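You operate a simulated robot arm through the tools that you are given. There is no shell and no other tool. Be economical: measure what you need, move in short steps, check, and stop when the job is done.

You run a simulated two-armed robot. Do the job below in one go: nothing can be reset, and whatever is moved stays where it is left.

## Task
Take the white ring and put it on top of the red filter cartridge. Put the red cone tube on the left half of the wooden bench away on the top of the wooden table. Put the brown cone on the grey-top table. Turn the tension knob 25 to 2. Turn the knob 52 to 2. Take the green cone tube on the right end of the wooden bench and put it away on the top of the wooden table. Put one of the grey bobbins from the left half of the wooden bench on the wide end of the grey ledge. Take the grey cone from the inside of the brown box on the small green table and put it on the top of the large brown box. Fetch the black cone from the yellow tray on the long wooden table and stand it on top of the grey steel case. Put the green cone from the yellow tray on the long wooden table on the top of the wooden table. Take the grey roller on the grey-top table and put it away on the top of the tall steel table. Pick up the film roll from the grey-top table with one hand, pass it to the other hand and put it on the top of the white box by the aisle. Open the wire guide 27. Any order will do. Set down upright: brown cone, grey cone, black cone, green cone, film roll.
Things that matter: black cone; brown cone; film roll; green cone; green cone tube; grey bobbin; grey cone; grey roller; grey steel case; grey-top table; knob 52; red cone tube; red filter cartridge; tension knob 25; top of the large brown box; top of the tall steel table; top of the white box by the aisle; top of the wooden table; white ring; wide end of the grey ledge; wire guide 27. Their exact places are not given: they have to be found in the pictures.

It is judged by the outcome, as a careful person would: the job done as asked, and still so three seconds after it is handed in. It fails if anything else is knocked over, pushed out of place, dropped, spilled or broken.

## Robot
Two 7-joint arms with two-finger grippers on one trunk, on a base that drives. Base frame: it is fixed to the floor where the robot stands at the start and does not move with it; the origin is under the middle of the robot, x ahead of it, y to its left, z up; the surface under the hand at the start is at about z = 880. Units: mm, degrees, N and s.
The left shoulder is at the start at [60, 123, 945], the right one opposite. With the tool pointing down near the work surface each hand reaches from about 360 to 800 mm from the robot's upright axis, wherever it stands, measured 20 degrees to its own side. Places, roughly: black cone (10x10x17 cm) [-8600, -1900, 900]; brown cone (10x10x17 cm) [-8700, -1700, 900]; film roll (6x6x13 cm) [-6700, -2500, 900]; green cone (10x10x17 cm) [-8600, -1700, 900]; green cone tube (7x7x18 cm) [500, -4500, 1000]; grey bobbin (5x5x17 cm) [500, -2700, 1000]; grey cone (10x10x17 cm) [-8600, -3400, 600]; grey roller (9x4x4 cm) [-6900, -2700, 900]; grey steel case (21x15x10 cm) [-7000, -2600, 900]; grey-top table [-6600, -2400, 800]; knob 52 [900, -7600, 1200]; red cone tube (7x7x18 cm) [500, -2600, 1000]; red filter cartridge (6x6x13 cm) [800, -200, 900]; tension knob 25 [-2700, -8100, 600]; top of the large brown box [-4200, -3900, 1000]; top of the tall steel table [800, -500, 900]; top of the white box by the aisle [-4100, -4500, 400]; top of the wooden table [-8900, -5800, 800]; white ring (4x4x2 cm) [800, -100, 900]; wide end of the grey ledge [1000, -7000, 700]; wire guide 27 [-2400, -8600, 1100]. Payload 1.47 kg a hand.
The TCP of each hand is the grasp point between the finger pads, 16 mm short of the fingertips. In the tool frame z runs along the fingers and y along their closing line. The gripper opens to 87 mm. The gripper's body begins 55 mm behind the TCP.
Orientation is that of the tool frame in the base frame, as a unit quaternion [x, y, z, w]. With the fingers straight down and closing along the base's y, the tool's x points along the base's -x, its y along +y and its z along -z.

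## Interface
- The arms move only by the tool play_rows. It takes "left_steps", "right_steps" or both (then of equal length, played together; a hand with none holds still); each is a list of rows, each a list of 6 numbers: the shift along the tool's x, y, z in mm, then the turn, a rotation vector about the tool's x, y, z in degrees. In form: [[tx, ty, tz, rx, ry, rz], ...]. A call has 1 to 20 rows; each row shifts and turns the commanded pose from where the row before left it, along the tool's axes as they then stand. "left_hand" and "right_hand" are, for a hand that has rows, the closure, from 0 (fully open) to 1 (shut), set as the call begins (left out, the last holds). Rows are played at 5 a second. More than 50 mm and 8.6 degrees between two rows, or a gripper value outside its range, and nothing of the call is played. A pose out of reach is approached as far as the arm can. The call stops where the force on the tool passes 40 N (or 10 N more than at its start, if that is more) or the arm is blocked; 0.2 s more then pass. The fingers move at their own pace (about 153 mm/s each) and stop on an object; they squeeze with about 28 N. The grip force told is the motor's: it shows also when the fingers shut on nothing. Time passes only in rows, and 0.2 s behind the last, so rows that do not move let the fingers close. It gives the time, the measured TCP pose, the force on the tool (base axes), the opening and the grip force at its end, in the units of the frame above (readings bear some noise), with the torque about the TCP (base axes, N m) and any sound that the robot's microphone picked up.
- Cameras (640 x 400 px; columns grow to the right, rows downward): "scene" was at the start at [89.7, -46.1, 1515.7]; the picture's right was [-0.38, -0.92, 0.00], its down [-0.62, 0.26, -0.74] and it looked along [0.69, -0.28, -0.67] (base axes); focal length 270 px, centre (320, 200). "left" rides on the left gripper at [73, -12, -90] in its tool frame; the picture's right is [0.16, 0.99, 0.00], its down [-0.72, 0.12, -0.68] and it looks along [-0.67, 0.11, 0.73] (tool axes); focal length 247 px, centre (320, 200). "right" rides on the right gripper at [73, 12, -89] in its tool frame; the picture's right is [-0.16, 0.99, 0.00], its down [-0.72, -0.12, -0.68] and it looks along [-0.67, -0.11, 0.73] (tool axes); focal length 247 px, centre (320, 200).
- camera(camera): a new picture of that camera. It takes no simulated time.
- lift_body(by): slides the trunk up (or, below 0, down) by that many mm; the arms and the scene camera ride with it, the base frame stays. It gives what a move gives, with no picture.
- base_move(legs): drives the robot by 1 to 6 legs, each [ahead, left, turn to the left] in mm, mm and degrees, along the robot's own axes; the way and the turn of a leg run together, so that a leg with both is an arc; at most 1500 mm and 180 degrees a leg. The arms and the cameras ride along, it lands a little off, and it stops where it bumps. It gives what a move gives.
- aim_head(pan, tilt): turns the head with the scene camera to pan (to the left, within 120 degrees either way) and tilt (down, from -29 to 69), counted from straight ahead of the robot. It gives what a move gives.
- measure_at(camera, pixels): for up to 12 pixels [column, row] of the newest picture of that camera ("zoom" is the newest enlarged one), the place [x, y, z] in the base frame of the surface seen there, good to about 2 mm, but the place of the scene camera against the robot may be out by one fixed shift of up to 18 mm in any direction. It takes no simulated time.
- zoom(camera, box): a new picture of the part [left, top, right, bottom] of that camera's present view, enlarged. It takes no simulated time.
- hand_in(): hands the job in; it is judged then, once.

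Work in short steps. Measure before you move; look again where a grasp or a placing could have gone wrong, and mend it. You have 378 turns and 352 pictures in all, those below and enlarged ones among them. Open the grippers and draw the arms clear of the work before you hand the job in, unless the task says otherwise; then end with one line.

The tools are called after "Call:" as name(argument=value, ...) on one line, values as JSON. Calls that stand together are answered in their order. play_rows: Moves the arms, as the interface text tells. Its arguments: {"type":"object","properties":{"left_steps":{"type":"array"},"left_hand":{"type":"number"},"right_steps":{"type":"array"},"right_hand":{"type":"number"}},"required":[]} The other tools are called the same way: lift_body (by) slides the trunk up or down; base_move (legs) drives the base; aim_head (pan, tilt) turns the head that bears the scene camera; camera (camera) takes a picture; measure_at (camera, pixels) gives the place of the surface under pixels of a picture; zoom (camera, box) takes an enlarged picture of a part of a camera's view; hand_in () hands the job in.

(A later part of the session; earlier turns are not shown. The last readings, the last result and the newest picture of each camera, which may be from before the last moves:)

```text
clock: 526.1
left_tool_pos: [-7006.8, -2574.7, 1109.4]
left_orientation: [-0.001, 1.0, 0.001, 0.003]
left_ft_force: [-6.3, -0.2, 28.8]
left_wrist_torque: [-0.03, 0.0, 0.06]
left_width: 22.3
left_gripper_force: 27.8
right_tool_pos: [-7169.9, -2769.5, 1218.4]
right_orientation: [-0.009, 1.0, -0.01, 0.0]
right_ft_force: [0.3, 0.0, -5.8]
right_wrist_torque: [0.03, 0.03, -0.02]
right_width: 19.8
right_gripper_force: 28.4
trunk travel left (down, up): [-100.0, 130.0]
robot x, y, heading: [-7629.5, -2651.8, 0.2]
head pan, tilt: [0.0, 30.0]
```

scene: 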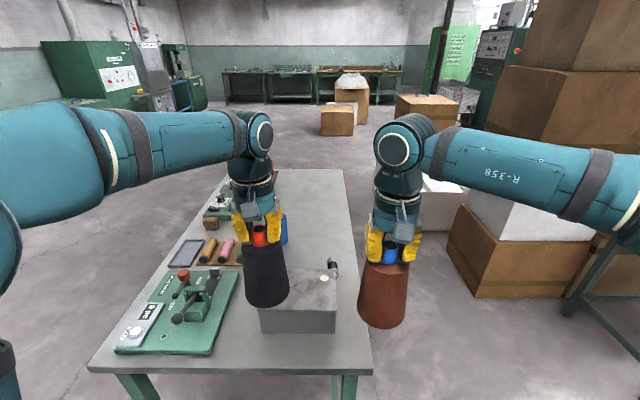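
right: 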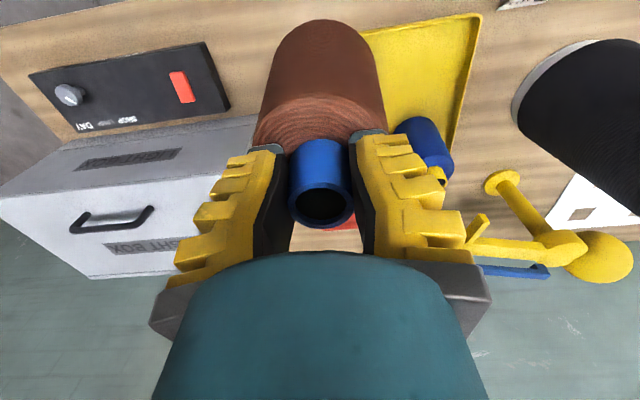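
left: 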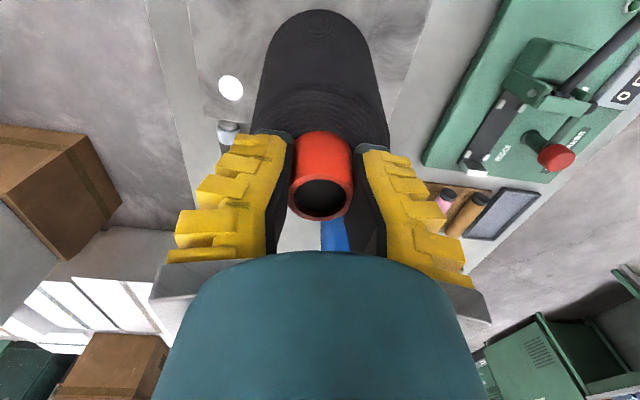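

Contact (29 N). I ease up 2 mm, then release and rise.

Call:
play_rows(left_steps=[[0, 0, -1.5, 0, 0, 0], [0, 0, 0, 0, 0, 0]])

Call:
play_rows(left_steps=[[0, 0, 0, 0, 0, 0], [0, 0, 0, 0, 0, 0], [0, 0, -15, 0, 0, 0], [0, 0, -25, 0, 0, 0], [0, 0, -40, 0, 0, 0], [0, 0, -30, 0, 0, 0], [40, 20, 0, 0, 0, 0], [40, 20, 0, 0, 0, 0], [40, 20, 0, 0, 0, 0], [0, 0, 0, 0, 0, 0]], left_hand=0.4)

Call:
camera(camera="left")

Call:
camera(camera="scene")

```text
clock: 526.7
left_tool_pos: [-7007.1, -2575.4, 1109.6]
left_orientation: [-0.002, 1.0, 0.001, 0.001]
left_ft_force: [-6.4, -0.2, 26.8]
left_wrist_torque: [-0.09, 0.02, 0.03]
left_width: 23.4
left_gripper_force: 28.2
right_tool_pos: [-7169.5, -2770.7, 1216.8]
right_orientation: [-0.008, 1.0, -0.01, 0.0]
right_ft_force: [0.3, 0.0, -4.7]
right_wrist_torque: [-0.03, 0.03, 0.0]
right_width: 19.9
right_gripper_force: 28.5
trunk travel left (down, up): [-100.0, 130.0]
robot x, y, heading: [-7629.7, -2653.8, 0.1]
head pan, tilt: [0.0, 30.0]
```

```text
clock: 528.9
left_tool_pos: [-7123.7, -2518.2, 1213.3]
left_orientation: [-0.003, 1.0, 0.001, -0.001]
left_ft_force: [-0.4, -0.7, 0.0]
left_wrist_torque: [-0.02, 0.02, 0.01]
left_width: 57.6
left_gripper_force: 3.5
right_tool_pos: [-7166.4, -2771.3, 1216.1]
right_orientation: [-0.007, 1.0, -0.009, -0.002]
right_ft_force: [1.7, -0.7, -5.6]
right_wrist_torque: [0.01, 0.05, -0.01]
right_width: 19.8
right_gripper_force: 27.9
trunk travel left (down, up): [-100.0, 130.0]
robot x, y, heading: [-7633.3, -2655.3, 0.7]
head pan, tilt: [0.0, 30.0]
```

```text
230 pictures are left
```

left: 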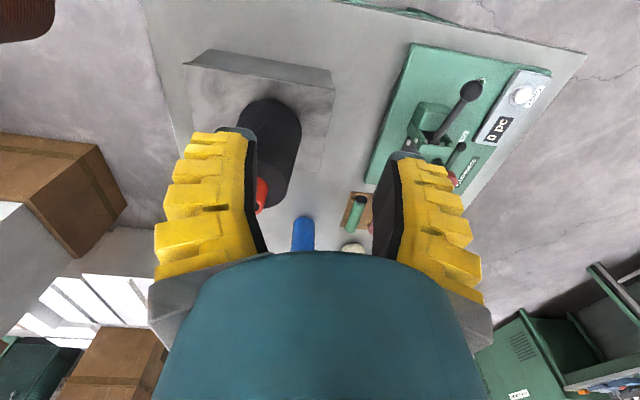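

```text
229 pictures are left
```

scene: 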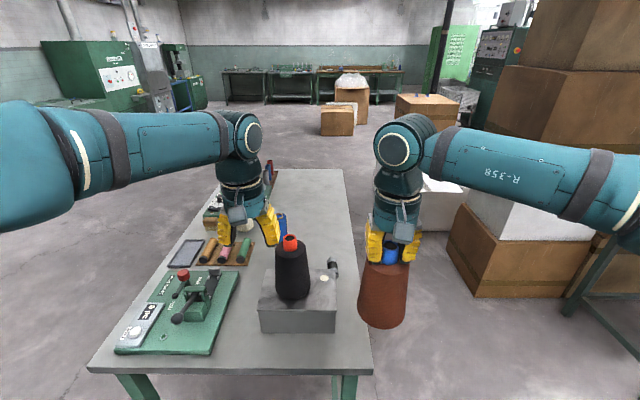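

Black stands on the case. For the brown cone I choose the free spot at ≈(-6840,-2575) behind the case. I raise the trunk 100 so the brown cone clears the black one, and drive in.

Call:
lift_body(by=110)

Call:
base_move(legs=[[150, 0, 0], [0, 130, 0]])

Call:
camera(camera="scene")

Call:
camera(camera="right")

```text
clock: 530.3
left_tool_pos: [-7124.7, -2517.5, 1324.0]
left_orientation: [-0.002, 1.0, 0.001, 0.0]
left_ft_force: [-0.3, -0.5, 0.0]
left_wrist_torque: [-0.04, 0.01, -0.02]
left_width: 57.4
left_gripper_force: 4.3
right_tool_pos: [-7167.1, -2770.2, 1326.0]
right_orientation: [-0.008, 1.0, -0.009, -0.002]
right_ft_force: [-0.8, 0.4, -5.1]
right_wrist_torque: [0.0, 0.03, 0.02]
right_width: 19.8
right_gripper_force: 27.6
trunk travel left (down, up): [-210.0, 20.0]
robot x, y, heading: [-7631.7, -2651.7, 0.2]
head pan, tilt: [0.0, 30.0]
```

```text
clock: 533.1
left_tool_pos: [-6977.0, -2388.3, 1324.8]
left_orientation: [-0.001, 1.0, -0.001, 0.0]
left_ft_force: [0.3, 0.3, 0.4]
left_wrist_torque: [0.01, 0.01, 0.05]
left_width: 57.2
left_gripper_force: 3.7
right_tool_pos: [-7019.8, -2639.6, 1326.4]
right_orientation: [-0.006, 1.0, -0.009, -0.003]
right_ft_force: [-1.0, 0.6, -5.4]
right_wrist_torque: [-0.01, 0.02, -0.03]
right_width: 19.5
right_gripper_force: 28.0
trunk travel left (down, up): [-210.0, 20.0]
robot x, y, heading: [-7481.9, -2520.8, 0.2]
head pan, tilt: [0.0, 30.0]
```

```text
228 pictures are left
```

scene: 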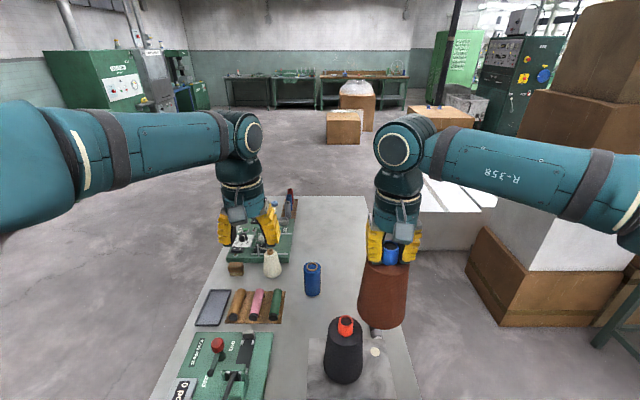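

```text
227 pictures are left
```

right: 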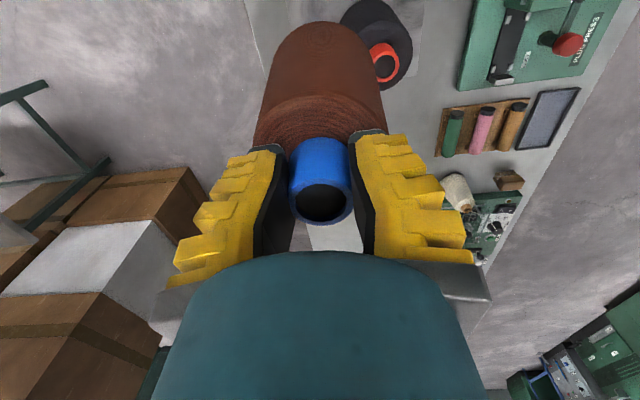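

I move the brown cone forward past the black one to x≈-6840, y≈-2575, then lower to z≈1060 and look.

Call:
play_rows(right_steps=[[-45, 0, 0, 0, 0, 0], [-45, 0, 0, 0, 0, 0], [-45, 0, 0, 0, 0, 0], [-45, 20, 0, 0, 0, 0], [0, 22, 0, 0, 0, 0], [0, 22, 0, 0, 0, 0], [0, 0, 45, 0, 0, 0], [0, 0, 45, 0, 0, 0], [0, 0, 45, 0, 0, 0], [0, 0, 45, 0, 0, 0], [0, 0, 45, 0, 0, 0], [0, 0, 35, 0, 0, 0], [0, 0, 0, 0, 0, 0]])

Call:
camera(camera="right")

Call:
camera(camera="scene")

```text
clock: 535.9
left_tool_pos: [-6977.8, -2387.8, 1324.8]
left_orientation: [0.0, 1.0, 0.0, 0.0]
left_ft_force: [0.7, -0.2, 0.5]
left_wrist_torque: [0.01, -0.02, 0.03]
left_width: 57.7
left_gripper_force: 3.5
right_tool_pos: [-6841.0, -2578.8, 1064.0]
right_orientation: [-0.006, 1.0, -0.01, -0.002]
right_ft_force: [-0.7, -0.5, -5.5]
right_wrist_torque: [0.0, 0.01, -0.01]
right_width: 19.8
right_gripper_force: 27.8
trunk travel left (down, up): [-210.0, 20.0]
robot x, y, heading: [-7480.9, -2522.7, 0.2]
head pan, tilt: [0.0, 30.0]
```

```text
226 pictures are left
```

right: 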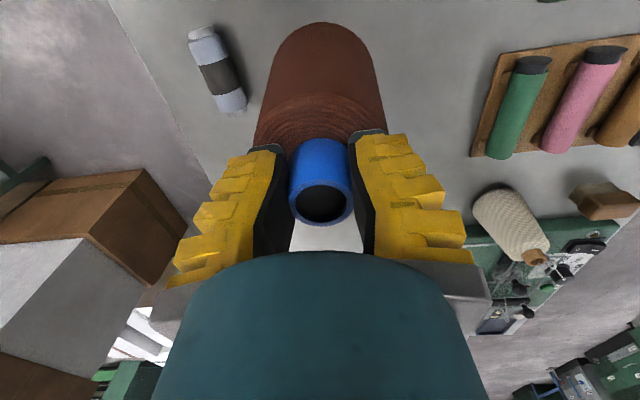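

```text
225 pictures are left
```

scene: 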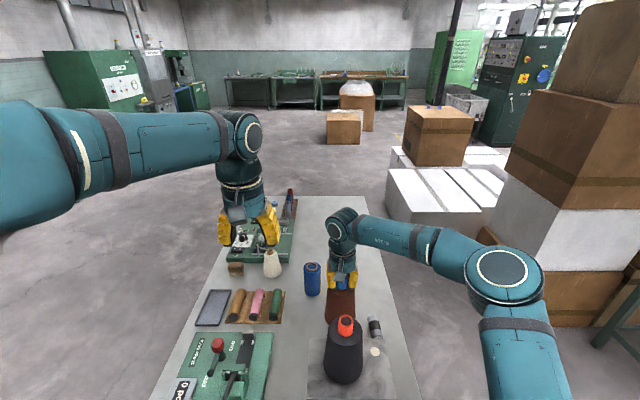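

Call:
measure_at(camera="right", pixels=[[197, 30], [235, 108], [217, 70], [205, 80], [230, 62], [250, 100]])

Call:
measure_at(camera="scene", pixels=[[312, 280], [312, 265], [350, 345], [374, 328], [340, 300]])

```text
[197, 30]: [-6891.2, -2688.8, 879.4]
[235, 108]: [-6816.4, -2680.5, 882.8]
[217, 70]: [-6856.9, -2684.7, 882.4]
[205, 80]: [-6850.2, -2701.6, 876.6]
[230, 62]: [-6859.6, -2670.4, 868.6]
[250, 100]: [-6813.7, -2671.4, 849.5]
```

```text
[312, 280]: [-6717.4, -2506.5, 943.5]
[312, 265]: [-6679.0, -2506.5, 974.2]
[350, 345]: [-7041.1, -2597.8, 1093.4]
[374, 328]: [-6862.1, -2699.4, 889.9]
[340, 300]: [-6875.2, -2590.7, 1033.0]
```

Clear of roller and film roll. I lower to contact.

Call:
play_rows(right_steps=[[0, 0, 30, 0, 0, 0], [0, 0, 15, 0, 0, 0], [0, 0, 5, 0, 0, 0], [0, 0, 3, 0, 0, 0], [0, 0, 2, 0, 0, 0], [0, 0, 0, 0, 0, 0]])

```text
clock: 537.3
left_tool_pos: [-6978.3, -2387.7, 1325.2]
left_orientation: [-0.001, 1.0, 0.001, 0.0]
left_ft_force: [-0.1, -0.4, 0.7]
left_wrist_torque: [0.03, -0.04, 0.01]
left_width: 57.1
left_gripper_force: 3.9
right_tool_pos: [-6843.0, -2580.4, 1010.3]
right_orientation: [-0.006, 1.0, -0.01, -0.002]
right_ft_force: [-2.0, -2.4, 11.6]
right_wrist_torque: [0.0, 0.39, 0.01]
right_width: 22.1
right_gripper_force: 27.8
trunk travel left (down, up): [-210.0, 20.0]
robot x, y, heading: [-7483.5, -2520.3, 0.4]
head pan, tilt: [0.0, 30.0]
```

Call:
play_rows(right_steps=[[0, 0, 1, 0, 0, 0], [0, 0, 0, 0, 0, 0]])

Call:
play_rows(right_steps=[[0, 0, 0, 0, 0, 0], [0, 0, 0, 0, 0, 0], [0, 0, -15, 0, 0, 0], [0, 0, -25, 0, 0, 0], [0, 0, -40, 0, 0, 0], [0, 0, -45, 0, 0, 0], [0, 0, -45, 0, 0, 0], [0, 0, -45, 0, 0, 0], [0, 0, -45, 0, 0, 0], [45, 0, -20, 0, 0, 0], [45, 0, 0, 0, 0, 0], [45, 0, 0, 0, 0, 0], [0, 0, 0, 0, 0, 0]], right_hand=0.4)

Call:
camera(camera="right")

Call:
camera(camera="scene")

```text
clock: 537.9
left_tool_pos: [-6979.3, -2388.5, 1325.0]
left_orientation: [0.0, 1.0, 0.001, 0.002]
left_ft_force: [-0.2, -0.7, 0.4]
left_wrist_torque: [0.04, -0.01, -0.03]
left_width: 57.4
left_gripper_force: 3.6
right_tool_pos: [-6843.3, -2579.8, 1009.6]
right_orientation: [-0.007, 1.0, -0.008, 0.0]
right_ft_force: [0.1, -3.3, 21.9]
right_wrist_torque: [-0.07, 0.4, -0.02]
right_width: 24.9
right_gripper_force: 28.0
trunk travel left (down, up): [-210.0, 20.0]
robot x, y, heading: [-7485.5, -2521.4, 0.2]
head pan, tilt: [0.0, 30.0]
```

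```text
clock: 540.7
left_tool_pos: [-6976.2, -2387.3, 1323.2]
left_orientation: [-0.001, 1.0, -0.001, -0.001]
left_ft_force: [0.4, 0.6, -0.8]
left_wrist_torque: [-0.05, -0.01, 0.01]
left_width: 57.3
left_gripper_force: 4.1
right_tool_pos: [-6981.6, -2579.0, 1286.7]
right_orientation: [-0.006, 1.0, -0.01, -0.003]
right_ft_force: [0.1, 0.1, -1.3]
right_wrist_torque: [0.0, 0.03, 0.01]
right_width: 57.3
right_gripper_force: 3.7
trunk travel left (down, up): [-210.0, 20.0]
robot x, y, heading: [-7486.2, -2518.0, 0.5]
head pan, tilt: [0.0, 30.0]
```

```text
224 pictures are left
```

right: 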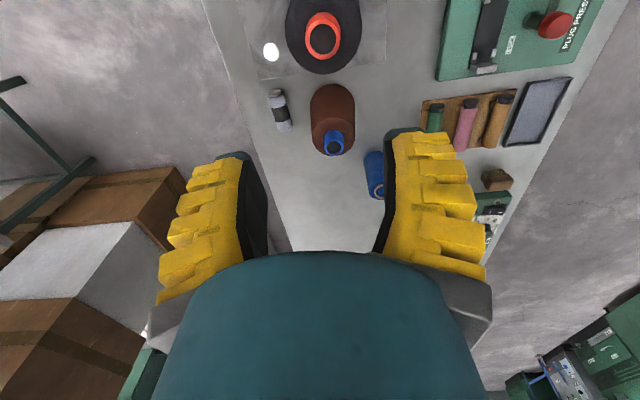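

```text
223 pictures are left
```

scene: 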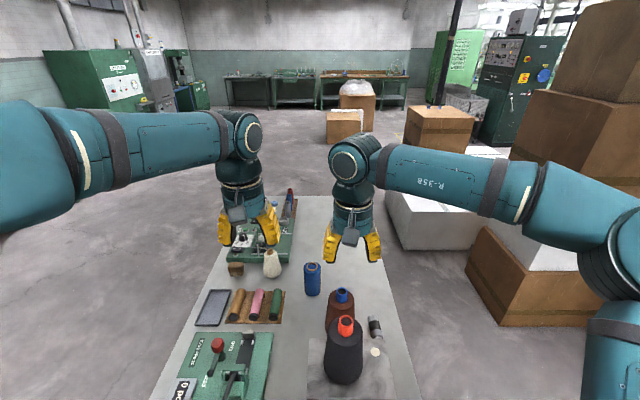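

Brown stands. Next the green cone. I back off, lower the trunk, turn 180° and slide to the tray.

Call:
base_move(legs=[[-290, 0, 0], [0, 250, 0], [0, 0, 180], [0, -480, 0]])

Call:
lift_body(by=-110)

Call:
camera(camera="scene")

```text
clock: 556.7
left_tool_pos: [-8254.9, -1890.7, 1325.5]
left_orientation: [1.0, -0.021, 0.0, 0.001]
left_ft_force: [0.4, -0.3, 0.2]
left_wrist_torque: [-0.01, -0.03, 0.0]
left_width: 57.4
left_gripper_force: 3.9
right_tool_pos: [-8243.6, -1700.8, 1287.4]
right_orientation: [1.0, -0.014, 0.003, -0.009]
right_ft_force: [0.3, 0.9, -0.4]
right_wrist_torque: [0.0, -0.01, -0.01]
right_width: 57.6
right_gripper_force: 4.0
trunk travel left (down, up): [-210.0, 20.0]
robot x, y, heading: [-7743.9, -1780.5, 177.8]
head pan, tilt: [0.0, 30.0]
```

```text
clock: 558.1
left_tool_pos: [-8253.8, -1891.9, 1215.1]
left_orientation: [1.0, -0.02, 0.001, 0.0]
left_ft_force: [0.5, -0.4, 0.3]
left_wrist_torque: [0.04, -0.02, 0.0]
left_width: 57.4
left_gripper_force: 4.3
right_tool_pos: [-8243.1, -1700.0, 1177.9]
right_orientation: [1.0, -0.015, 0.002, -0.01]
right_ft_force: [-0.1, 0.2, -0.7]
right_wrist_torque: [0.01, -0.03, 0.0]
right_width: 57.7
right_gripper_force: 3.8
trunk travel left (down, up): [-100.0, 130.0]
robot x, y, heading: [-7742.8, -1783.2, 177.9]
head pan, tilt: [0.0, 30.0]
```

```text
222 pictures are left
```

scene: 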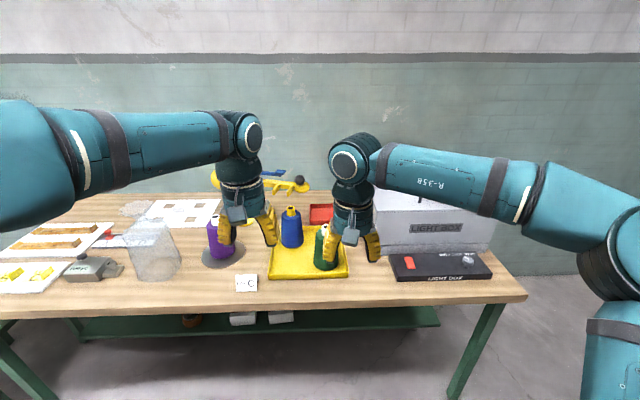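

I drive 250 nearer, squaring up, and view the green cone with the right camera.

Call:
base_move(legs=[[250, 0, 2.0]])

Call:
play_rows(right_steps=[[-35, 0, 0, 0, 0, 0], [-35, 0, 30, 0, 0, 0], [-35, 0, 35, 0, 0, 0], [0, 0, 35, 0, 0, 0], [0, 0, 0, 0, 0, 0]])

Call:
camera(camera="right")

```text
clock: 560.0
left_tool_pos: [-8499.8, -1904.3, 1214.6]
left_orientation: [1.0, -0.003, 0.001, 0.001]
left_ft_force: [-0.6, 0.6, -0.2]
left_wrist_torque: [-0.03, 0.0, 0.02]
left_width: 57.5
left_gripper_force: 4.0
right_tool_pos: [-8495.8, -1712.5, 1177.4]
right_orientation: [1.0, 0.003, 0.002, -0.01]
right_ft_force: [-0.1, -0.2, -0.1]
right_wrist_torque: [0.0, -0.02, 0.03]
right_width: 57.2
right_gripper_force: 4.0
trunk travel left (down, up): [-100.0, 130.0]
robot x, y, heading: [-7995.0, -1775.8, 179.5]
head pan, tilt: [0.0, 30.0]
```

```text
clock: 561.2
left_tool_pos: [-8498.6, -1905.1, 1214.3]
left_orientation: [1.0, -0.003, 0.0, 0.0]
left_ft_force: [-0.5, 0.5, -0.4]
left_wrist_torque: [0.0, 0.01, -0.02]
left_width: 57.5
left_gripper_force: 3.6
right_tool_pos: [-8596.1, -1712.3, 1078.0]
right_orientation: [1.0, 0.004, 0.003, -0.009]
right_ft_force: [-0.5, 0.0, 0.1]
right_wrist_torque: [-0.01, 0.0, 0.03]
right_width: 57.4
right_gripper_force: 3.7
trunk travel left (down, up): [-100.0, 130.0]
robot x, y, heading: [-7988.9, -1775.1, 179.8]
head pan, tilt: [0.0, 30.0]
```

```text
221 pictures are left
```

right: 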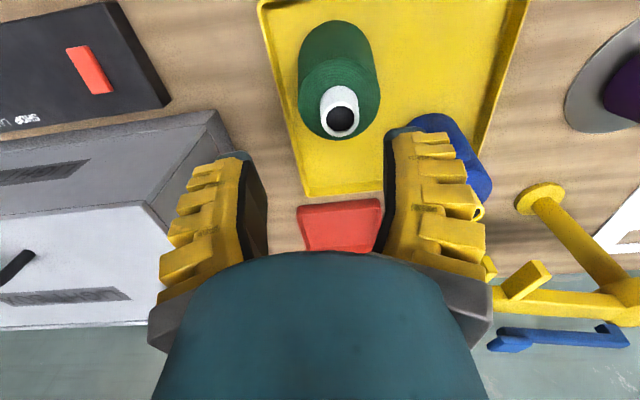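

Call:
measure_at(camera="right", pixels=[[341, 104], [341, 136], [324, 118], [359, 118], [327, 130], [356, 130]])

```text
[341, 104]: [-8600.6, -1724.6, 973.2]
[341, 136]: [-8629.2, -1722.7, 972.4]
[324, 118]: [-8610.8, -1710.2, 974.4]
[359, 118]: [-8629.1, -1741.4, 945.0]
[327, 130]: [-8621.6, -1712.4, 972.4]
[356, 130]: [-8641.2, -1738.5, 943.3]
```

Green core centre (-8615,-1723.5). I lower to z≈963, grip and lift.

Call:
play_rows(right_steps=[[-19, 11, 25, 0, 0, 0], [0, 0, 40, 0, 0, 0], [0, 0, 40, 0, 0, 0], [0, 0, 10, 0, 0, 0], [0, 0, 0, 0, 0, 0]])

Call:
play_rows(right_steps=[[0, 0, 0, 0, 0, 0], [0, 0, 0, 0, 0, 0], [0, 0, 0, 0, 0, 0]], right_hand=1)

Call:
play_rows(right_steps=[[0, 0, -10, 0, 0, 0], [0, 0, -20, 0, 0, 0], [0, 0, -30, 0, 0, 0], [0, 0, -40, 0, 0, 0], [0, 0, -45, 0, 0, 0], [0, 0, -45, 0, 0, 0], [0, 0, -45, 0, 0, 0], [0, 0, -15, 0, 0, 0], [40, -10, 0, 0, 0, 0], [40, -10, 0, 0, 0, 0], [40, -10, 0, 0, 0, 0], [0, 0, 0, 0, 0, 0]])

Call:
camera(camera="right")

```text
clock: 562.4
left_tool_pos: [-8499.2, -1903.6, 1214.1]
left_orientation: [1.0, -0.004, -0.001, 0.0]
left_ft_force: [0.6, 0.0, -1.0]
left_wrist_torque: [-0.03, -0.01, -0.01]
left_width: 57.7
left_gripper_force: 3.6
right_tool_pos: [-8617.5, -1721.1, 960.9]
right_orientation: [1.0, 0.004, 0.003, -0.01]
right_ft_force: [0.7, -0.1, 0.2]
right_wrist_torque: [0.0, -0.02, -0.01]
right_width: 57.2
right_gripper_force: 3.8
trunk travel left (down, up): [-100.0, 130.0]
robot x, y, heading: [-7992.3, -1775.0, 179.6]
head pan, tilt: [0.0, 30.0]
```

```text
clock: 563.2
left_tool_pos: [-8498.2, -1904.3, 1214.6]
left_orientation: [1.0, -0.004, 0.0, 0.0]
left_ft_force: [-1.2, 0.2, -0.1]
left_wrist_torque: [0.0, 0.03, -0.01]
left_width: 57.4
left_gripper_force: 3.5
right_tool_pos: [-8615.9, -1722.2, 962.7]
right_orientation: [1.0, 0.003, 0.002, -0.01]
right_ft_force: [2.6, -2.0, 7.8]
right_wrist_torque: [-0.06, -0.58, -0.06]
right_width: 25.9
right_gripper_force: 28.1
trunk travel left (down, up): [-100.0, 130.0]
robot x, y, heading: [-7990.9, -1774.2, 179.9]
head pan, tilt: [0.0, 30.0]
```

```text
clock: 565.8
left_tool_pos: [-8501.5, -1905.0, 1213.6]
left_orientation: [1.0, -0.003, 0.002, -0.001]
left_ft_force: [0.0, -0.1, 0.0]
left_wrist_torque: [0.02, -0.01, 0.03]
left_width: 57.4
left_gripper_force: 3.4
right_tool_pos: [-8499.1, -1695.3, 1211.5]
right_orientation: [1.0, 0.004, 0.003, -0.01]
right_ft_force: [-0.4, -0.1, -5.7]
right_wrist_torque: [0.02, 0.03, -0.02]
right_width: 19.8
right_gripper_force: 27.8
trunk travel left (down, up): [-100.0, 130.0]
robot x, y, heading: [-7994.2, -1772.3, 179.9]
head pan, tilt: [0.0, 30.0]
```

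```text
220 pictures are left
```

right: 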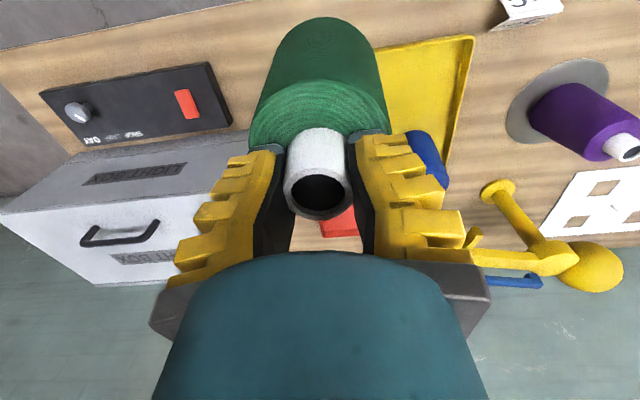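

Green cone held. I back off 250 and slide left to y≈-3400 to look into the brown box.

Call:
base_move(legs=[[-250, 0, 0], [0, 1400, 0], [0, 200, 0]])

Call:
aim_head(pan=5, tilt=35)

Call:
camera(camera="scene")

```text
clock: 581.9
left_tool_pos: [-8300.6, -3513.4, 1213.9]
left_orientation: [1.0, -0.028, 0.0, 0.0]
left_ft_force: [0.6, 0.2, -0.9]
left_wrist_torque: [0.02, 0.0, -0.01]
left_width: 57.3
left_gripper_force: 4.1
right_tool_pos: [-8288.0, -3304.1, 1212.1]
right_orientation: [1.0, -0.022, 0.003, -0.009]
right_ft_force: [-0.8, -0.4, -5.2]
right_wrist_torque: [0.0, 0.0, 0.0]
right_width: 18.9
right_gripper_force: 28.0
trunk travel left (down, up): [-100.0, 130.0]
robot x, y, heading: [-7783.1, -3404.7, 177.3]
head pan, tilt: [0.0, 30.0]
```

```text
clock: 582.6
left_tool_pos: [-8300.3, -3511.9, 1214.2]
left_orientation: [1.0, -0.028, 0.0, 0.001]
left_ft_force: [0.4, -0.2, 0.3]
left_wrist_torque: [0.04, 0.03, 0.0]
left_width: 57.7
left_gripper_force: 3.7
right_tool_pos: [-8287.7, -3304.3, 1211.9]
right_orientation: [1.0, -0.022, 0.003, -0.009]
right_ft_force: [0.6, -0.1, -5.9]
right_wrist_torque: [0.0, -0.01, -0.01]
right_width: 19.0
right_gripper_force: 27.7
trunk travel left (down, up): [-100.0, 130.0]
robot x, y, heading: [-7784.5, -3407.7, 177.1]
head pan, tilt: [5.0, 35.0]
```

```text
219 pictures are left
```

scene: 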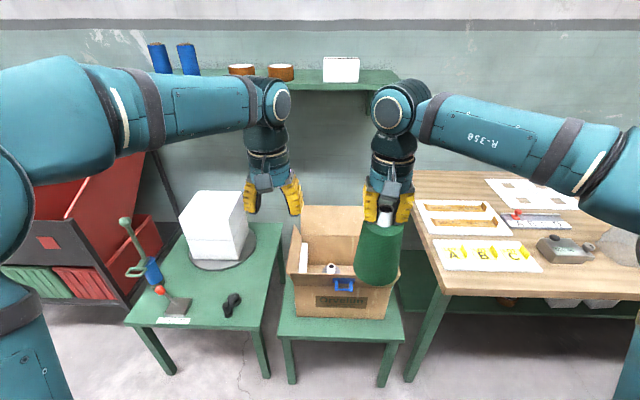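

Call:
zoom(camera="scene", box=[270, 190, 420, 330])

Call:
measure_at(camera="scene", pixels=[[331, 267], [290, 280], [390, 288], [301, 215], [340, 225], [340, 315], [310, 260], [300, 325], [290, 72], [370, 72]])

```text
2.86 times, centred on (345, 260) of scene
```

zoom: 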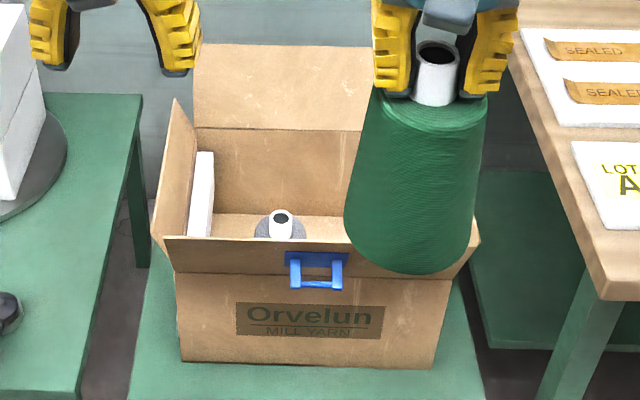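

```text
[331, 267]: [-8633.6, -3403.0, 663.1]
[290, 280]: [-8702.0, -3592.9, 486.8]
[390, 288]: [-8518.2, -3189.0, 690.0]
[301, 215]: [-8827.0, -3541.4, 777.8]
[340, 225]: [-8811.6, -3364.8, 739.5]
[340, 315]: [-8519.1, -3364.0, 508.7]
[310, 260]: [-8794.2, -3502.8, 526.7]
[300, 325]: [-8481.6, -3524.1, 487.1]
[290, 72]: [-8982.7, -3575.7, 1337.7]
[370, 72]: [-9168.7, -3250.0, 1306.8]
```

The grey cone's core is at scene (-8634,-3403,663), well inside the open box. I drive nearer, lower the trunk, and look with the left camera.

Call:
base_move(legs=[[215, -115, 2.8]])

Call:
lift_body(by=-95)

Call:
play_rows(left_steps=[[-30, 0, 20, 0, 0, 0], [-30, 0, 30, 0, 0, 0], [-30, 0, 40, 0, 0, 0], [-20, 0, 40, 0, 0, 0], [0, 0, 40, 0, 0, 0], [0, 0, 0, 0, 0, 0]])

Call:
camera(camera="left")

```text
clock: 584.4
left_tool_pos: [-8506.8, -3415.7, 1213.6]
left_orientation: [1.0, -0.004, 0.001, 0.001]
left_ft_force: [-1.0, -0.2, -0.3]
left_wrist_torque: [-0.02, -0.01, -0.01]
left_width: 57.5
left_gripper_force: 3.8
right_tool_pos: [-8504.4, -3205.8, 1211.6]
right_orientation: [1.0, 0.002, 0.002, -0.01]
right_ft_force: [-1.5, -0.2, -4.5]
right_wrist_torque: [-0.03, 0.0, 0.02]
right_width: 19.4
right_gripper_force: 27.9
trunk travel left (down, up): [-100.0, 130.0]
robot x, y, heading: [-7999.8, -3286.3, 179.5]
head pan, tilt: [5.0, 35.0]
```

```text
clock: 585.7
left_tool_pos: [-8506.2, -3416.1, 1120.9]
left_orientation: [1.0, -0.005, -0.001, 0.001]
left_ft_force: [0.6, 0.4, 1.0]
left_wrist_torque: [-0.02, 0.02, -0.04]
left_width: 57.6
left_gripper_force: 3.7
right_tool_pos: [-8503.9, -3206.3, 1117.1]
right_orientation: [1.0, 0.003, 0.002, -0.01]
right_ft_force: [-0.2, -0.3, -5.8]
right_wrist_torque: [0.03, 0.01, -0.01]
right_width: 18.6
right_gripper_force: 27.9
trunk travel left (down, up): [-5.0, 225.0]
robot x, y, heading: [-7999.5, -3288.5, 179.6]
head pan, tilt: [5.0, 35.0]
```

```text
clock: 587.1
left_tool_pos: [-8616.5, -3413.1, 947.0]
left_orientation: [1.0, -0.005, 0.0, 0.001]
left_ft_force: [0.1, -0.8, 0.1]
left_wrist_torque: [0.02, -0.02, 0.03]
left_width: 57.4
left_gripper_force: 4.3
right_tool_pos: [-8504.1, -3207.0, 1116.8]
right_orientation: [1.0, 0.002, 0.003, -0.009]
right_ft_force: [0.2, 0.0, -4.9]
right_wrist_torque: [0.0, -0.03, -0.03]
right_width: 18.8
right_gripper_force: 28.4
trunk travel left (down, up): [-5.0, 225.0]
robot x, y, heading: [-8000.7, -3287.8, 179.6]
head pan, tilt: [5.0, 35.0]
```

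```text
217 pictures are left
```

left: 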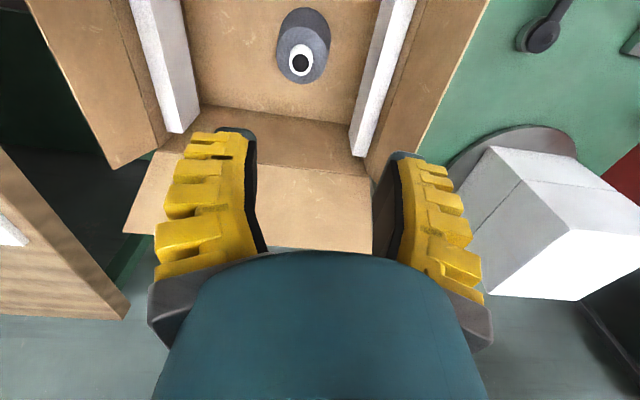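

Call:
measure_at(camera="left", pixels=[[301, 47], [301, 72], [290, 60], [313, 60], [175, 110], [360, 130], [155, 20], [395, 30], [330, 205], [180, 60], [375, 100], [230, 60]])

```text
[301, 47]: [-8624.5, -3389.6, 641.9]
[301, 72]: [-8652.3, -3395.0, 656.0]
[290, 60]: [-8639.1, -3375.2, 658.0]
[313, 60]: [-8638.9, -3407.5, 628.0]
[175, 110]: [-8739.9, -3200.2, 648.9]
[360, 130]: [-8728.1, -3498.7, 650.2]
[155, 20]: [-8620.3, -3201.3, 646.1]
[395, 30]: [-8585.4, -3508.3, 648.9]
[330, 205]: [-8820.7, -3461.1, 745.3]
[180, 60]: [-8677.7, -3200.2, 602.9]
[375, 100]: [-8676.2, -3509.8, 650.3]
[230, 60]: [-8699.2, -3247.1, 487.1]
```

Core at ≈(-8641,-3389), top ≈657, foam panels at y -3205/-3497 (clear). I lower to z≈780 over it and re-measure.

Call:
play_rows(left_steps=[[-12, -12, 0, 0, 0, 0], [-12, -12, 40, 0, 0, 0], [0, 0, 45, 0, 0, 0], [0, 0, 45, 0, 0, 0], [0, 0, 37, 0, 0, 0], [0, 0, 0, 0, 0, 0]])

Call:
camera(camera="left")

```text
clock: 588.5
left_tool_pos: [-8639.5, -3392.2, 785.5]
left_orientation: [1.0, -0.004, 0.0, 0.0]
left_ft_force: [0.1, -0.4, 1.3]
left_wrist_torque: [0.03, 0.02, -0.04]
left_width: 57.2
left_gripper_force: 3.9
right_tool_pos: [-8503.1, -3205.8, 1117.3]
right_orientation: [1.0, 0.002, 0.003, -0.009]
right_ft_force: [0.4, -0.2, -5.3]
right_wrist_torque: [0.01, -0.01, 0.01]
right_width: 18.8
right_gripper_force: 27.4
trunk travel left (down, up): [-5.0, 225.0]
robot x, y, heading: [-7996.1, -3283.8, 179.8]
head pan, tilt: [5.0, 35.0]
```

```text
216 pictures are left
```

left: 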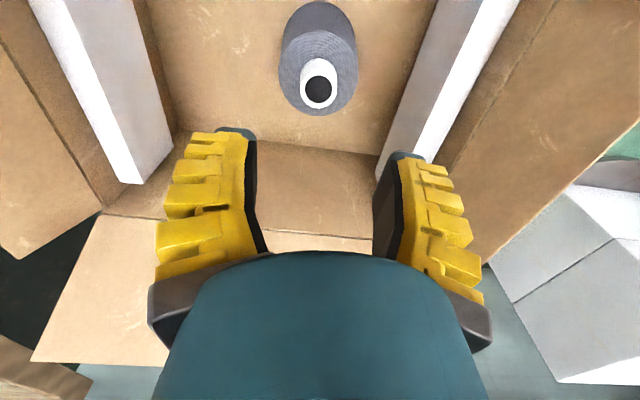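

Call:
measure_at(camera="left", pixels=[[319, 75], [319, 105], [303, 88], [336, 88], [307, 101], [331, 101]])

```text
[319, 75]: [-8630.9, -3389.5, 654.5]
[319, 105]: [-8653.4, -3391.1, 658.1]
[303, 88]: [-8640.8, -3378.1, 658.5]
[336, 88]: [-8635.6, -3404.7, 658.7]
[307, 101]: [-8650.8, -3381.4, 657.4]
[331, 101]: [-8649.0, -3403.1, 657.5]
```

Core centre (-8641.5,-3391), top 658. I lower to z≈648 and grip.

Call:
play_rows(left_steps=[[-2, -1, 40, 0, 0, 0], [0, 0, 40, 0, 0, 0], [0, 0, 40, 0, 0, 0], [0, 0, 16, 0, 0, 0], [0, 0, 0, 0, 0, 0]])

Call:
play_rows(left_steps=[[0, 0, 0, 0, 0, 0], [0, 0, 0, 0, 0, 0], [0, 0, 0, 0, 0, 0]], left_hand=1)

Call:
camera(camera="left")

```text
clock: 589.7
left_tool_pos: [-8640.7, -3391.4, 646.1]
left_orientation: [1.0, -0.005, 0.0, 0.0]
left_ft_force: [0.6, -0.6, 0.7]
left_wrist_torque: [0.06, 0.01, 0.0]
left_width: 57.4
left_gripper_force: 4.0
right_tool_pos: [-8503.3, -3206.5, 1116.7]
right_orientation: [1.0, 0.002, 0.002, -0.01]
right_ft_force: [0.0, -0.1, -5.3]
right_wrist_torque: [-0.01, 0.0, 0.0]
right_width: 18.5
right_gripper_force: 28.0
trunk travel left (down, up): [-5.0, 225.0]
robot x, y, heading: [-7999.8, -3288.1, 179.5]
head pan, tilt: [5.0, 35.0]
```

```text
clock: 590.5
left_tool_pos: [-8640.7, -3390.3, 645.5]
left_orientation: [1.0, -0.005, 0.0, -0.001]
left_ft_force: [2.4, 3.1, 4.4]
left_wrist_torque: [0.12, -0.6, 0.07]
left_width: 27.2
left_gripper_force: 27.3
right_tool_pos: [-8503.7, -3206.0, 1116.8]
right_orientation: [1.0, 0.001, 0.003, -0.01]
right_ft_force: [0.5, 0.0, -5.4]
right_wrist_torque: [0.02, 0.04, -0.01]
right_width: 18.5
right_gripper_force: 28.0
trunk travel left (down, up): [-5.0, 225.0]
robot x, y, heading: [-8000.9, -3285.9, 179.9]
head pan, tilt: [5.0, 35.0]
```

```text
215 pictures are left
```

left: 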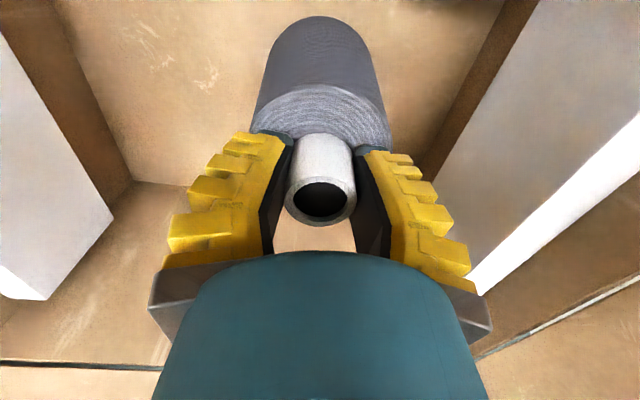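

Gripped. I lift straight up 400 mm, then pull back.

Call:
play_rows(left_steps=[[0, 0, -10, 0, 0, 0], [0, 0, -25, 0, 0, 0], [0, 0, -40, 0, 0, 0], [0, 0, -45, 0, 0, 0], [0, 0, -45, 0, 0, 0], [0, 0, -45, 0, 0, 0], [0, 0, -45, 0, 0, 0], [0, 0, -45, 0, 0, 0], [0, 0, -45, 0, 0, 0], [0, 0, -45, 0, 0, 0], [0, 0, -45, 0, 0, 0], [40, 0, -25, 0, 0, 0], [45, 0, 0, 0, 0, 0], [40, 0, 0, 0, 0, 0], [0, 0, 0, 0, 0, 0]])

Call:
lift_body(by=95)

Call:
camera(camera="scene")

```text
clock: 593.7
left_tool_pos: [-8517.8, -3390.6, 1105.5]
left_orientation: [1.0, -0.003, 0.001, 0.001]
left_ft_force: [-0.6, 0.6, -5.5]
left_wrist_torque: [0.01, 0.0, -0.05]
left_width: 19.9
left_gripper_force: 28.5
right_tool_pos: [-8504.1, -3207.0, 1116.3]
right_orientation: [1.0, 0.001, 0.003, -0.009]
right_ft_force: [0.0, 0.8, -6.4]
right_wrist_torque: [0.01, -0.03, 0.01]
right_width: 18.7
right_gripper_force: 28.1
trunk travel left (down, up): [-5.0, 225.0]
robot x, y, heading: [-7996.2, -3288.3, 179.9]
head pan, tilt: [5.0, 35.0]
```

```text
clock: 595.0
left_tool_pos: [-8517.5, -3389.6, 1200.3]
left_orientation: [1.0, -0.005, 0.0, 0.001]
left_ft_force: [-0.4, 0.5, -6.7]
left_wrist_torque: [0.01, -0.04, -0.03]
left_width: 19.4
left_gripper_force: 28.3
right_tool_pos: [-8504.1, -3205.9, 1209.8]
right_orientation: [1.0, 0.002, 0.003, -0.009]
right_ft_force: [0.1, 0.0, -5.4]
right_wrist_torque: [0.02, -0.02, 0.02]
right_width: 18.5
right_gripper_force: 28.5
trunk travel left (down, up): [-100.0, 130.0]
robot x, y, heading: [-8000.8, -3289.0, 179.8]
head pan, tilt: [5.0, 35.0]
```

```text
214 pictures are left
```

scene: 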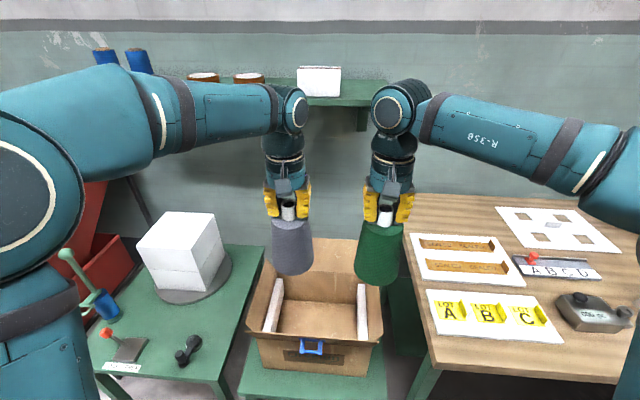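

Both cones held. I back off 250 and slide left to the wooden table at y≈-5810.

Call:
base_move(legs=[[-260, 0, 0], [0, 1300, 0], [0, 1200, 0]])

Call:
aim_head(pan=0, tilt=30)

Call:
camera(camera="scene")

```text
clock: 618.7
left_tool_pos: [-8262.7, -5908.2, 1200.4]
left_orientation: [1.0, -0.013, 0.0, 0.001]
left_ft_force: [0.3, -0.6, -5.6]
left_wrist_torque: [0.04, 0.0, -0.02]
left_width: 18.1
left_gripper_force: 27.8
right_tool_pos: [-8246.0, -5724.9, 1211.9]
right_orientation: [1.0, -0.007, 0.002, -0.009]
right_ft_force: [-0.1, -0.5, -5.5]
right_wrist_torque: [0.04, -0.01, 0.02]
right_width: 18.0
right_gripper_force: 27.7
trunk travel left (down, up): [-100.0, 130.0]
robot x, y, heading: [-7742.3, -5812.9, 178.7]
head pan, tilt: [5.0, 35.0]
```

```text
clock: 619.3
left_tool_pos: [-8263.8, -5908.2, 1199.7]
left_orientation: [1.0, -0.014, 0.001, 0.001]
left_ft_force: [0.4, 0.1, -5.7]
left_wrist_torque: [0.01, -0.01, -0.02]
left_width: 17.8
left_gripper_force: 27.9
right_tool_pos: [-8245.8, -5723.9, 1210.7]
right_orientation: [1.0, -0.007, 0.002, -0.009]
right_ft_force: [0.5, 0.1, -4.9]
right_wrist_torque: [0.01, 0.01, 0.02]
right_width: 18.0
right_gripper_force: 28.5
trunk travel left (down, up): [-100.0, 130.0]
robot x, y, heading: [-7743.3, -5814.4, 178.7]
head pan, tilt: [0.0, 30.0]
```

```text
213 pictures are left
```

scene: 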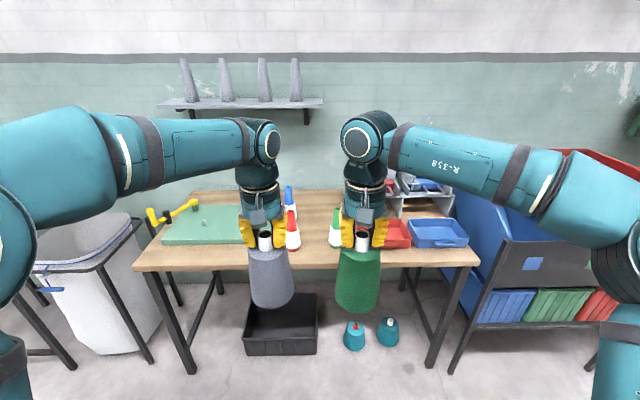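

I place the green cone behind the two tubes at ≈(-8870,-5790). I drive ahead 430 with both cones high above the tubes.

Call:
base_move(legs=[[430, 25, 1.3]])

Call:
camera(camera="right")

Call:
camera(camera="scene")

```text
clock: 622.0
left_tool_pos: [-8698.5, -5936.8, 1199.4]
left_orientation: [1.0, -0.006, 0.001, 0.001]
left_ft_force: [0.1, -0.6, -5.3]
left_wrist_torque: [0.0, -0.05, -0.02]
left_width: 18.1
left_gripper_force: 27.8
right_tool_pos: [-8684.5, -5753.1, 1211.2]
right_orientation: [1.0, 0.002, 0.004, -0.01]
right_ft_force: [0.5, -0.3, -5.8]
right_wrist_torque: [0.02, 0.0, 0.03]
right_width: 17.9
right_gripper_force: 28.6
trunk travel left (down, up): [-100.0, 130.0]
robot x, y, heading: [-8178.6, -5835.0, 179.4]
head pan, tilt: [0.0, 30.0]
```

```text
212 pictures are left
```

right: 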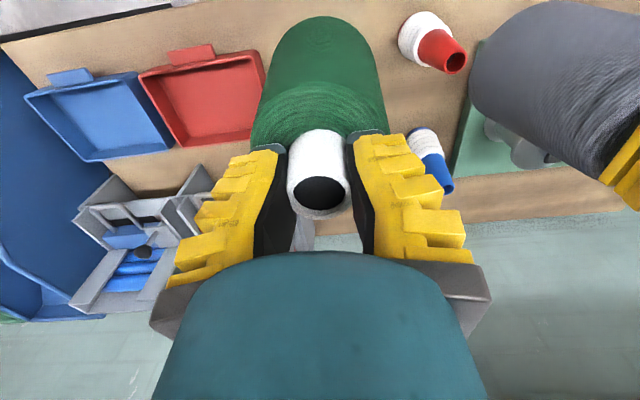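

```text
211 pictures are left
```

scene: 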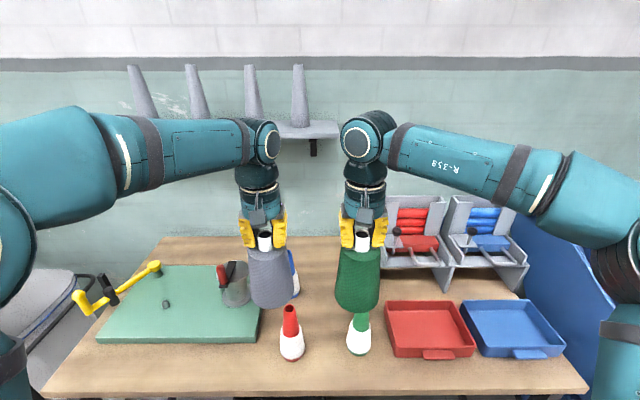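

I move the green cone back to (-8868,-5790) and lower to z≈985.

Call:
play_rows(right_steps=[[-46, 9, 0, 0, 0, 0], [-46, 9, 0, 0, 0, 0], [-46, 9, 0, 0, 0, 0], [-46, 10, 0, 0, 0, 0], [0, 0, 45, 0, 0, 0], [0, 0, 45, 0, 0, 0], [0, 0, 45, 0, 0, 0], [0, 0, 45, 0, 0, 0], [0, 0, 45, 0, 0, 0], [0, 0, 0, 0, 0, 0]])

Call:
camera(camera="scene")

Call:
camera(camera="right")

```text
clock: 624.2
left_tool_pos: [-8698.4, -5936.8, 1200.2]
left_orientation: [1.0, -0.005, 0.002, 0.0]
left_ft_force: [0.3, -0.6, -5.7]
left_wrist_torque: [0.01, 0.0, -0.01]
left_width: 17.9
left_gripper_force: 28.3
right_tool_pos: [-8856.3, -5782.5, 984.8]
right_orientation: [1.0, 0.001, 0.003, -0.01]
right_ft_force: [1.0, -1.1, -5.6]
right_wrist_torque: [0.0, 0.02, 0.01]
right_width: 17.9
right_gripper_force: 28.2
right hand out of reach, approached as far as the arm can: row 4
trunk travel left (down, up): [-100.0, 130.0]
robot x, y, heading: [-8178.0, -5833.3, 179.4]
head pan, tilt: [0.0, 30.0]
```

```text
210 pictures are left
```

scene: 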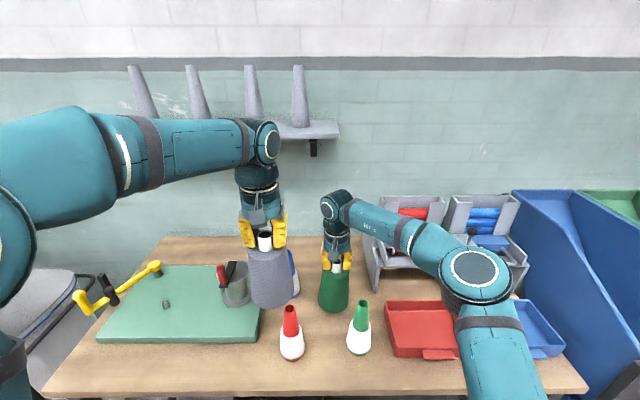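

```text
209 pictures are left
```

right: 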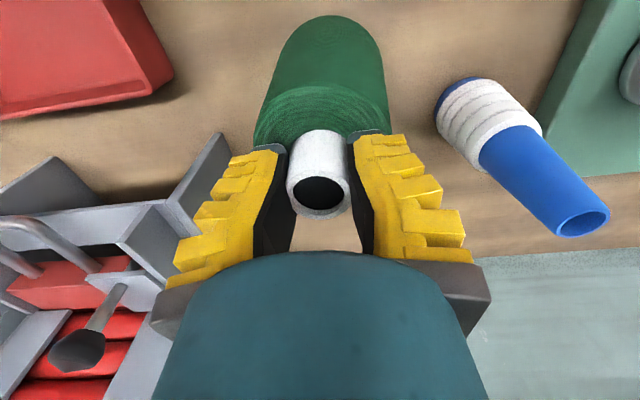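

Clear around. I lower to contact.

Call:
play_rows(right_steps=[[0, 0, 14, 0, 0, 0], [0, 0, 6, 0, 0, 0], [0, 0, 3, 0, 0, 0], [0, 0, 2, 0, 0, 0], [0, 0, 0, 0, 0, 0]])

```text
clock: 625.4
left_tool_pos: [-8697.2, -5937.3, 1202.1]
left_orientation: [1.0, -0.005, 0.0, 0.0]
left_ft_force: [-0.6, 0.7, -5.2]
left_wrist_torque: [-0.01, -0.07, 0.01]
left_width: 17.8
left_gripper_force: 28.3
right_tool_pos: [-8854.5, -5783.8, 963.4]
right_orientation: [1.0, 0.002, 0.001, -0.009]
right_ft_force: [-1.2, -2.4, 13.9]
right_wrist_torque: [0.08, 0.02, 0.01]
right_width: 19.6
right_gripper_force: 28.0
trunk travel left (down, up): [-100.0, 130.0]
robot x, y, heading: [-8176.9, -5835.5, 179.3]
head pan, tilt: [0.0, 30.0]
```

Contact (14 N). I release and rise straight up, then draw back.

Call:
play_rows(right_steps=[[0, 0, 1, 0, 0, 0], [0, 0, 0, 0, 0, 0]])

Call:
play_rows(right_steps=[[0, 0, 0, 0, 0, 0], [0, 0, 0, 0, 0, 0], [0, 0, -15, 0, 0, 0], [0, 0, -25, 0, 0, 0], [0, 0, -40, 0, 0, 0], [0, 0, -45, 0, 0, 0], [0, 0, -45, 0, 0, 0], [0, 0, -45, 0, 0, 0], [0, 0, -30, 0, 0, 0], [45, -10, 0, 0, 0, 0], [45, -10, 0, 0, 0, 0], [45, -10, 0, 0, 0, 0], [45, 0, 0, 0, 0, 0], [0, 0, 0, 0, 0, 0]], right_hand=0.4)

Call:
camera(camera="scene")

```text
clock: 626.0
left_tool_pos: [-8696.4, -5936.4, 1201.1]
left_orientation: [1.0, -0.005, 0.0, 0.0]
left_ft_force: [-0.6, 0.1, -5.7]
left_wrist_torque: [0.01, 0.0, 0.01]
left_width: 18.0
left_gripper_force: 28.1
right_tool_pos: [-8854.7, -5784.1, 961.5]
right_orientation: [1.0, 0.002, 0.001, -0.009]
right_ft_force: [-1.6, -5.6, 26.9]
right_wrist_torque: [-0.16, -0.09, 0.02]
right_width: 21.6
right_gripper_force: 27.5
trunk travel left (down, up): [-100.0, 130.0]
robot x, y, heading: [-8177.5, -5832.8, 179.7]
head pan, tilt: [0.0, 30.0]
```

```text
clock: 629.0
left_tool_pos: [-8699.5, -5936.8, 1199.9]
left_orientation: [1.0, -0.005, 0.001, 0.0]
left_ft_force: [-0.1, 0.4, -5.5]
left_wrist_torque: [0.0, -0.02, -0.04]
left_width: 17.9
left_gripper_force: 27.8
right_tool_pos: [-8676.2, -5755.7, 1207.1]
right_orientation: [1.0, 0.001, 0.002, -0.009]
right_ft_force: [0.0, -0.4, -0.1]
right_wrist_torque: [-0.03, 0.0, 0.02]
right_width: 57.2
right_gripper_force: 3.8
trunk travel left (down, up): [-100.0, 130.0]
robot x, y, heading: [-8178.9, -5838.2, 180.0]
head pan, tilt: [0.0, 30.0]
```

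```text
208 pictures are left
```

scene: 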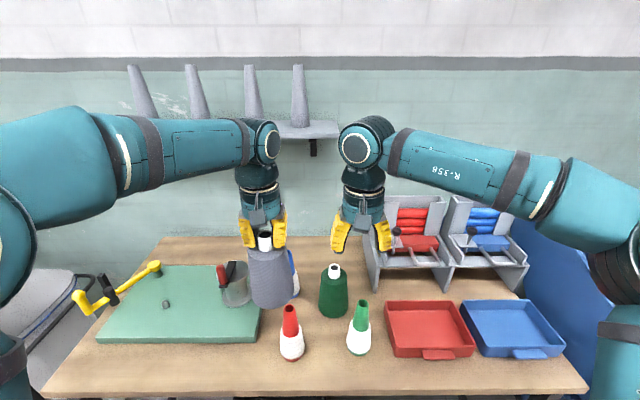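

All three stand on the wooden table. Now I carry the grey cone north around to the east side of the big boxes.

Call:
base_move(legs=[[-420, 0, 0], [0, 0, -90], [1500, 0, 0], [1500, 0, 0], [1450, 0, 0]])

```text
clock: 656.5
left_tool_pos: [-7574.7, -815.3, 1199.6]
left_orientation: [-0.681, 0.733, 0.001, -0.001]
left_ft_force: [0.8, -0.5, -5.4]
left_wrist_torque: [-0.04, 0.0, 0.02]
left_width: 17.9
left_gripper_force: 27.8
right_tool_pos: [-7396.4, -848.0, 1205.9]
right_orientation: [-0.687, 0.727, -0.009, 0.004]
right_ft_force: [-0.3, -0.7, 0.3]
right_wrist_torque: [-0.06, -0.02, -0.02]
right_width: 57.3
right_gripper_force: 3.4
trunk travel left (down, up): [-100.0, 130.0]
robot x, y, heading: [-7509.8, -1341.2, 86.1]
head pan, tilt: [0.0, 30.0]
```

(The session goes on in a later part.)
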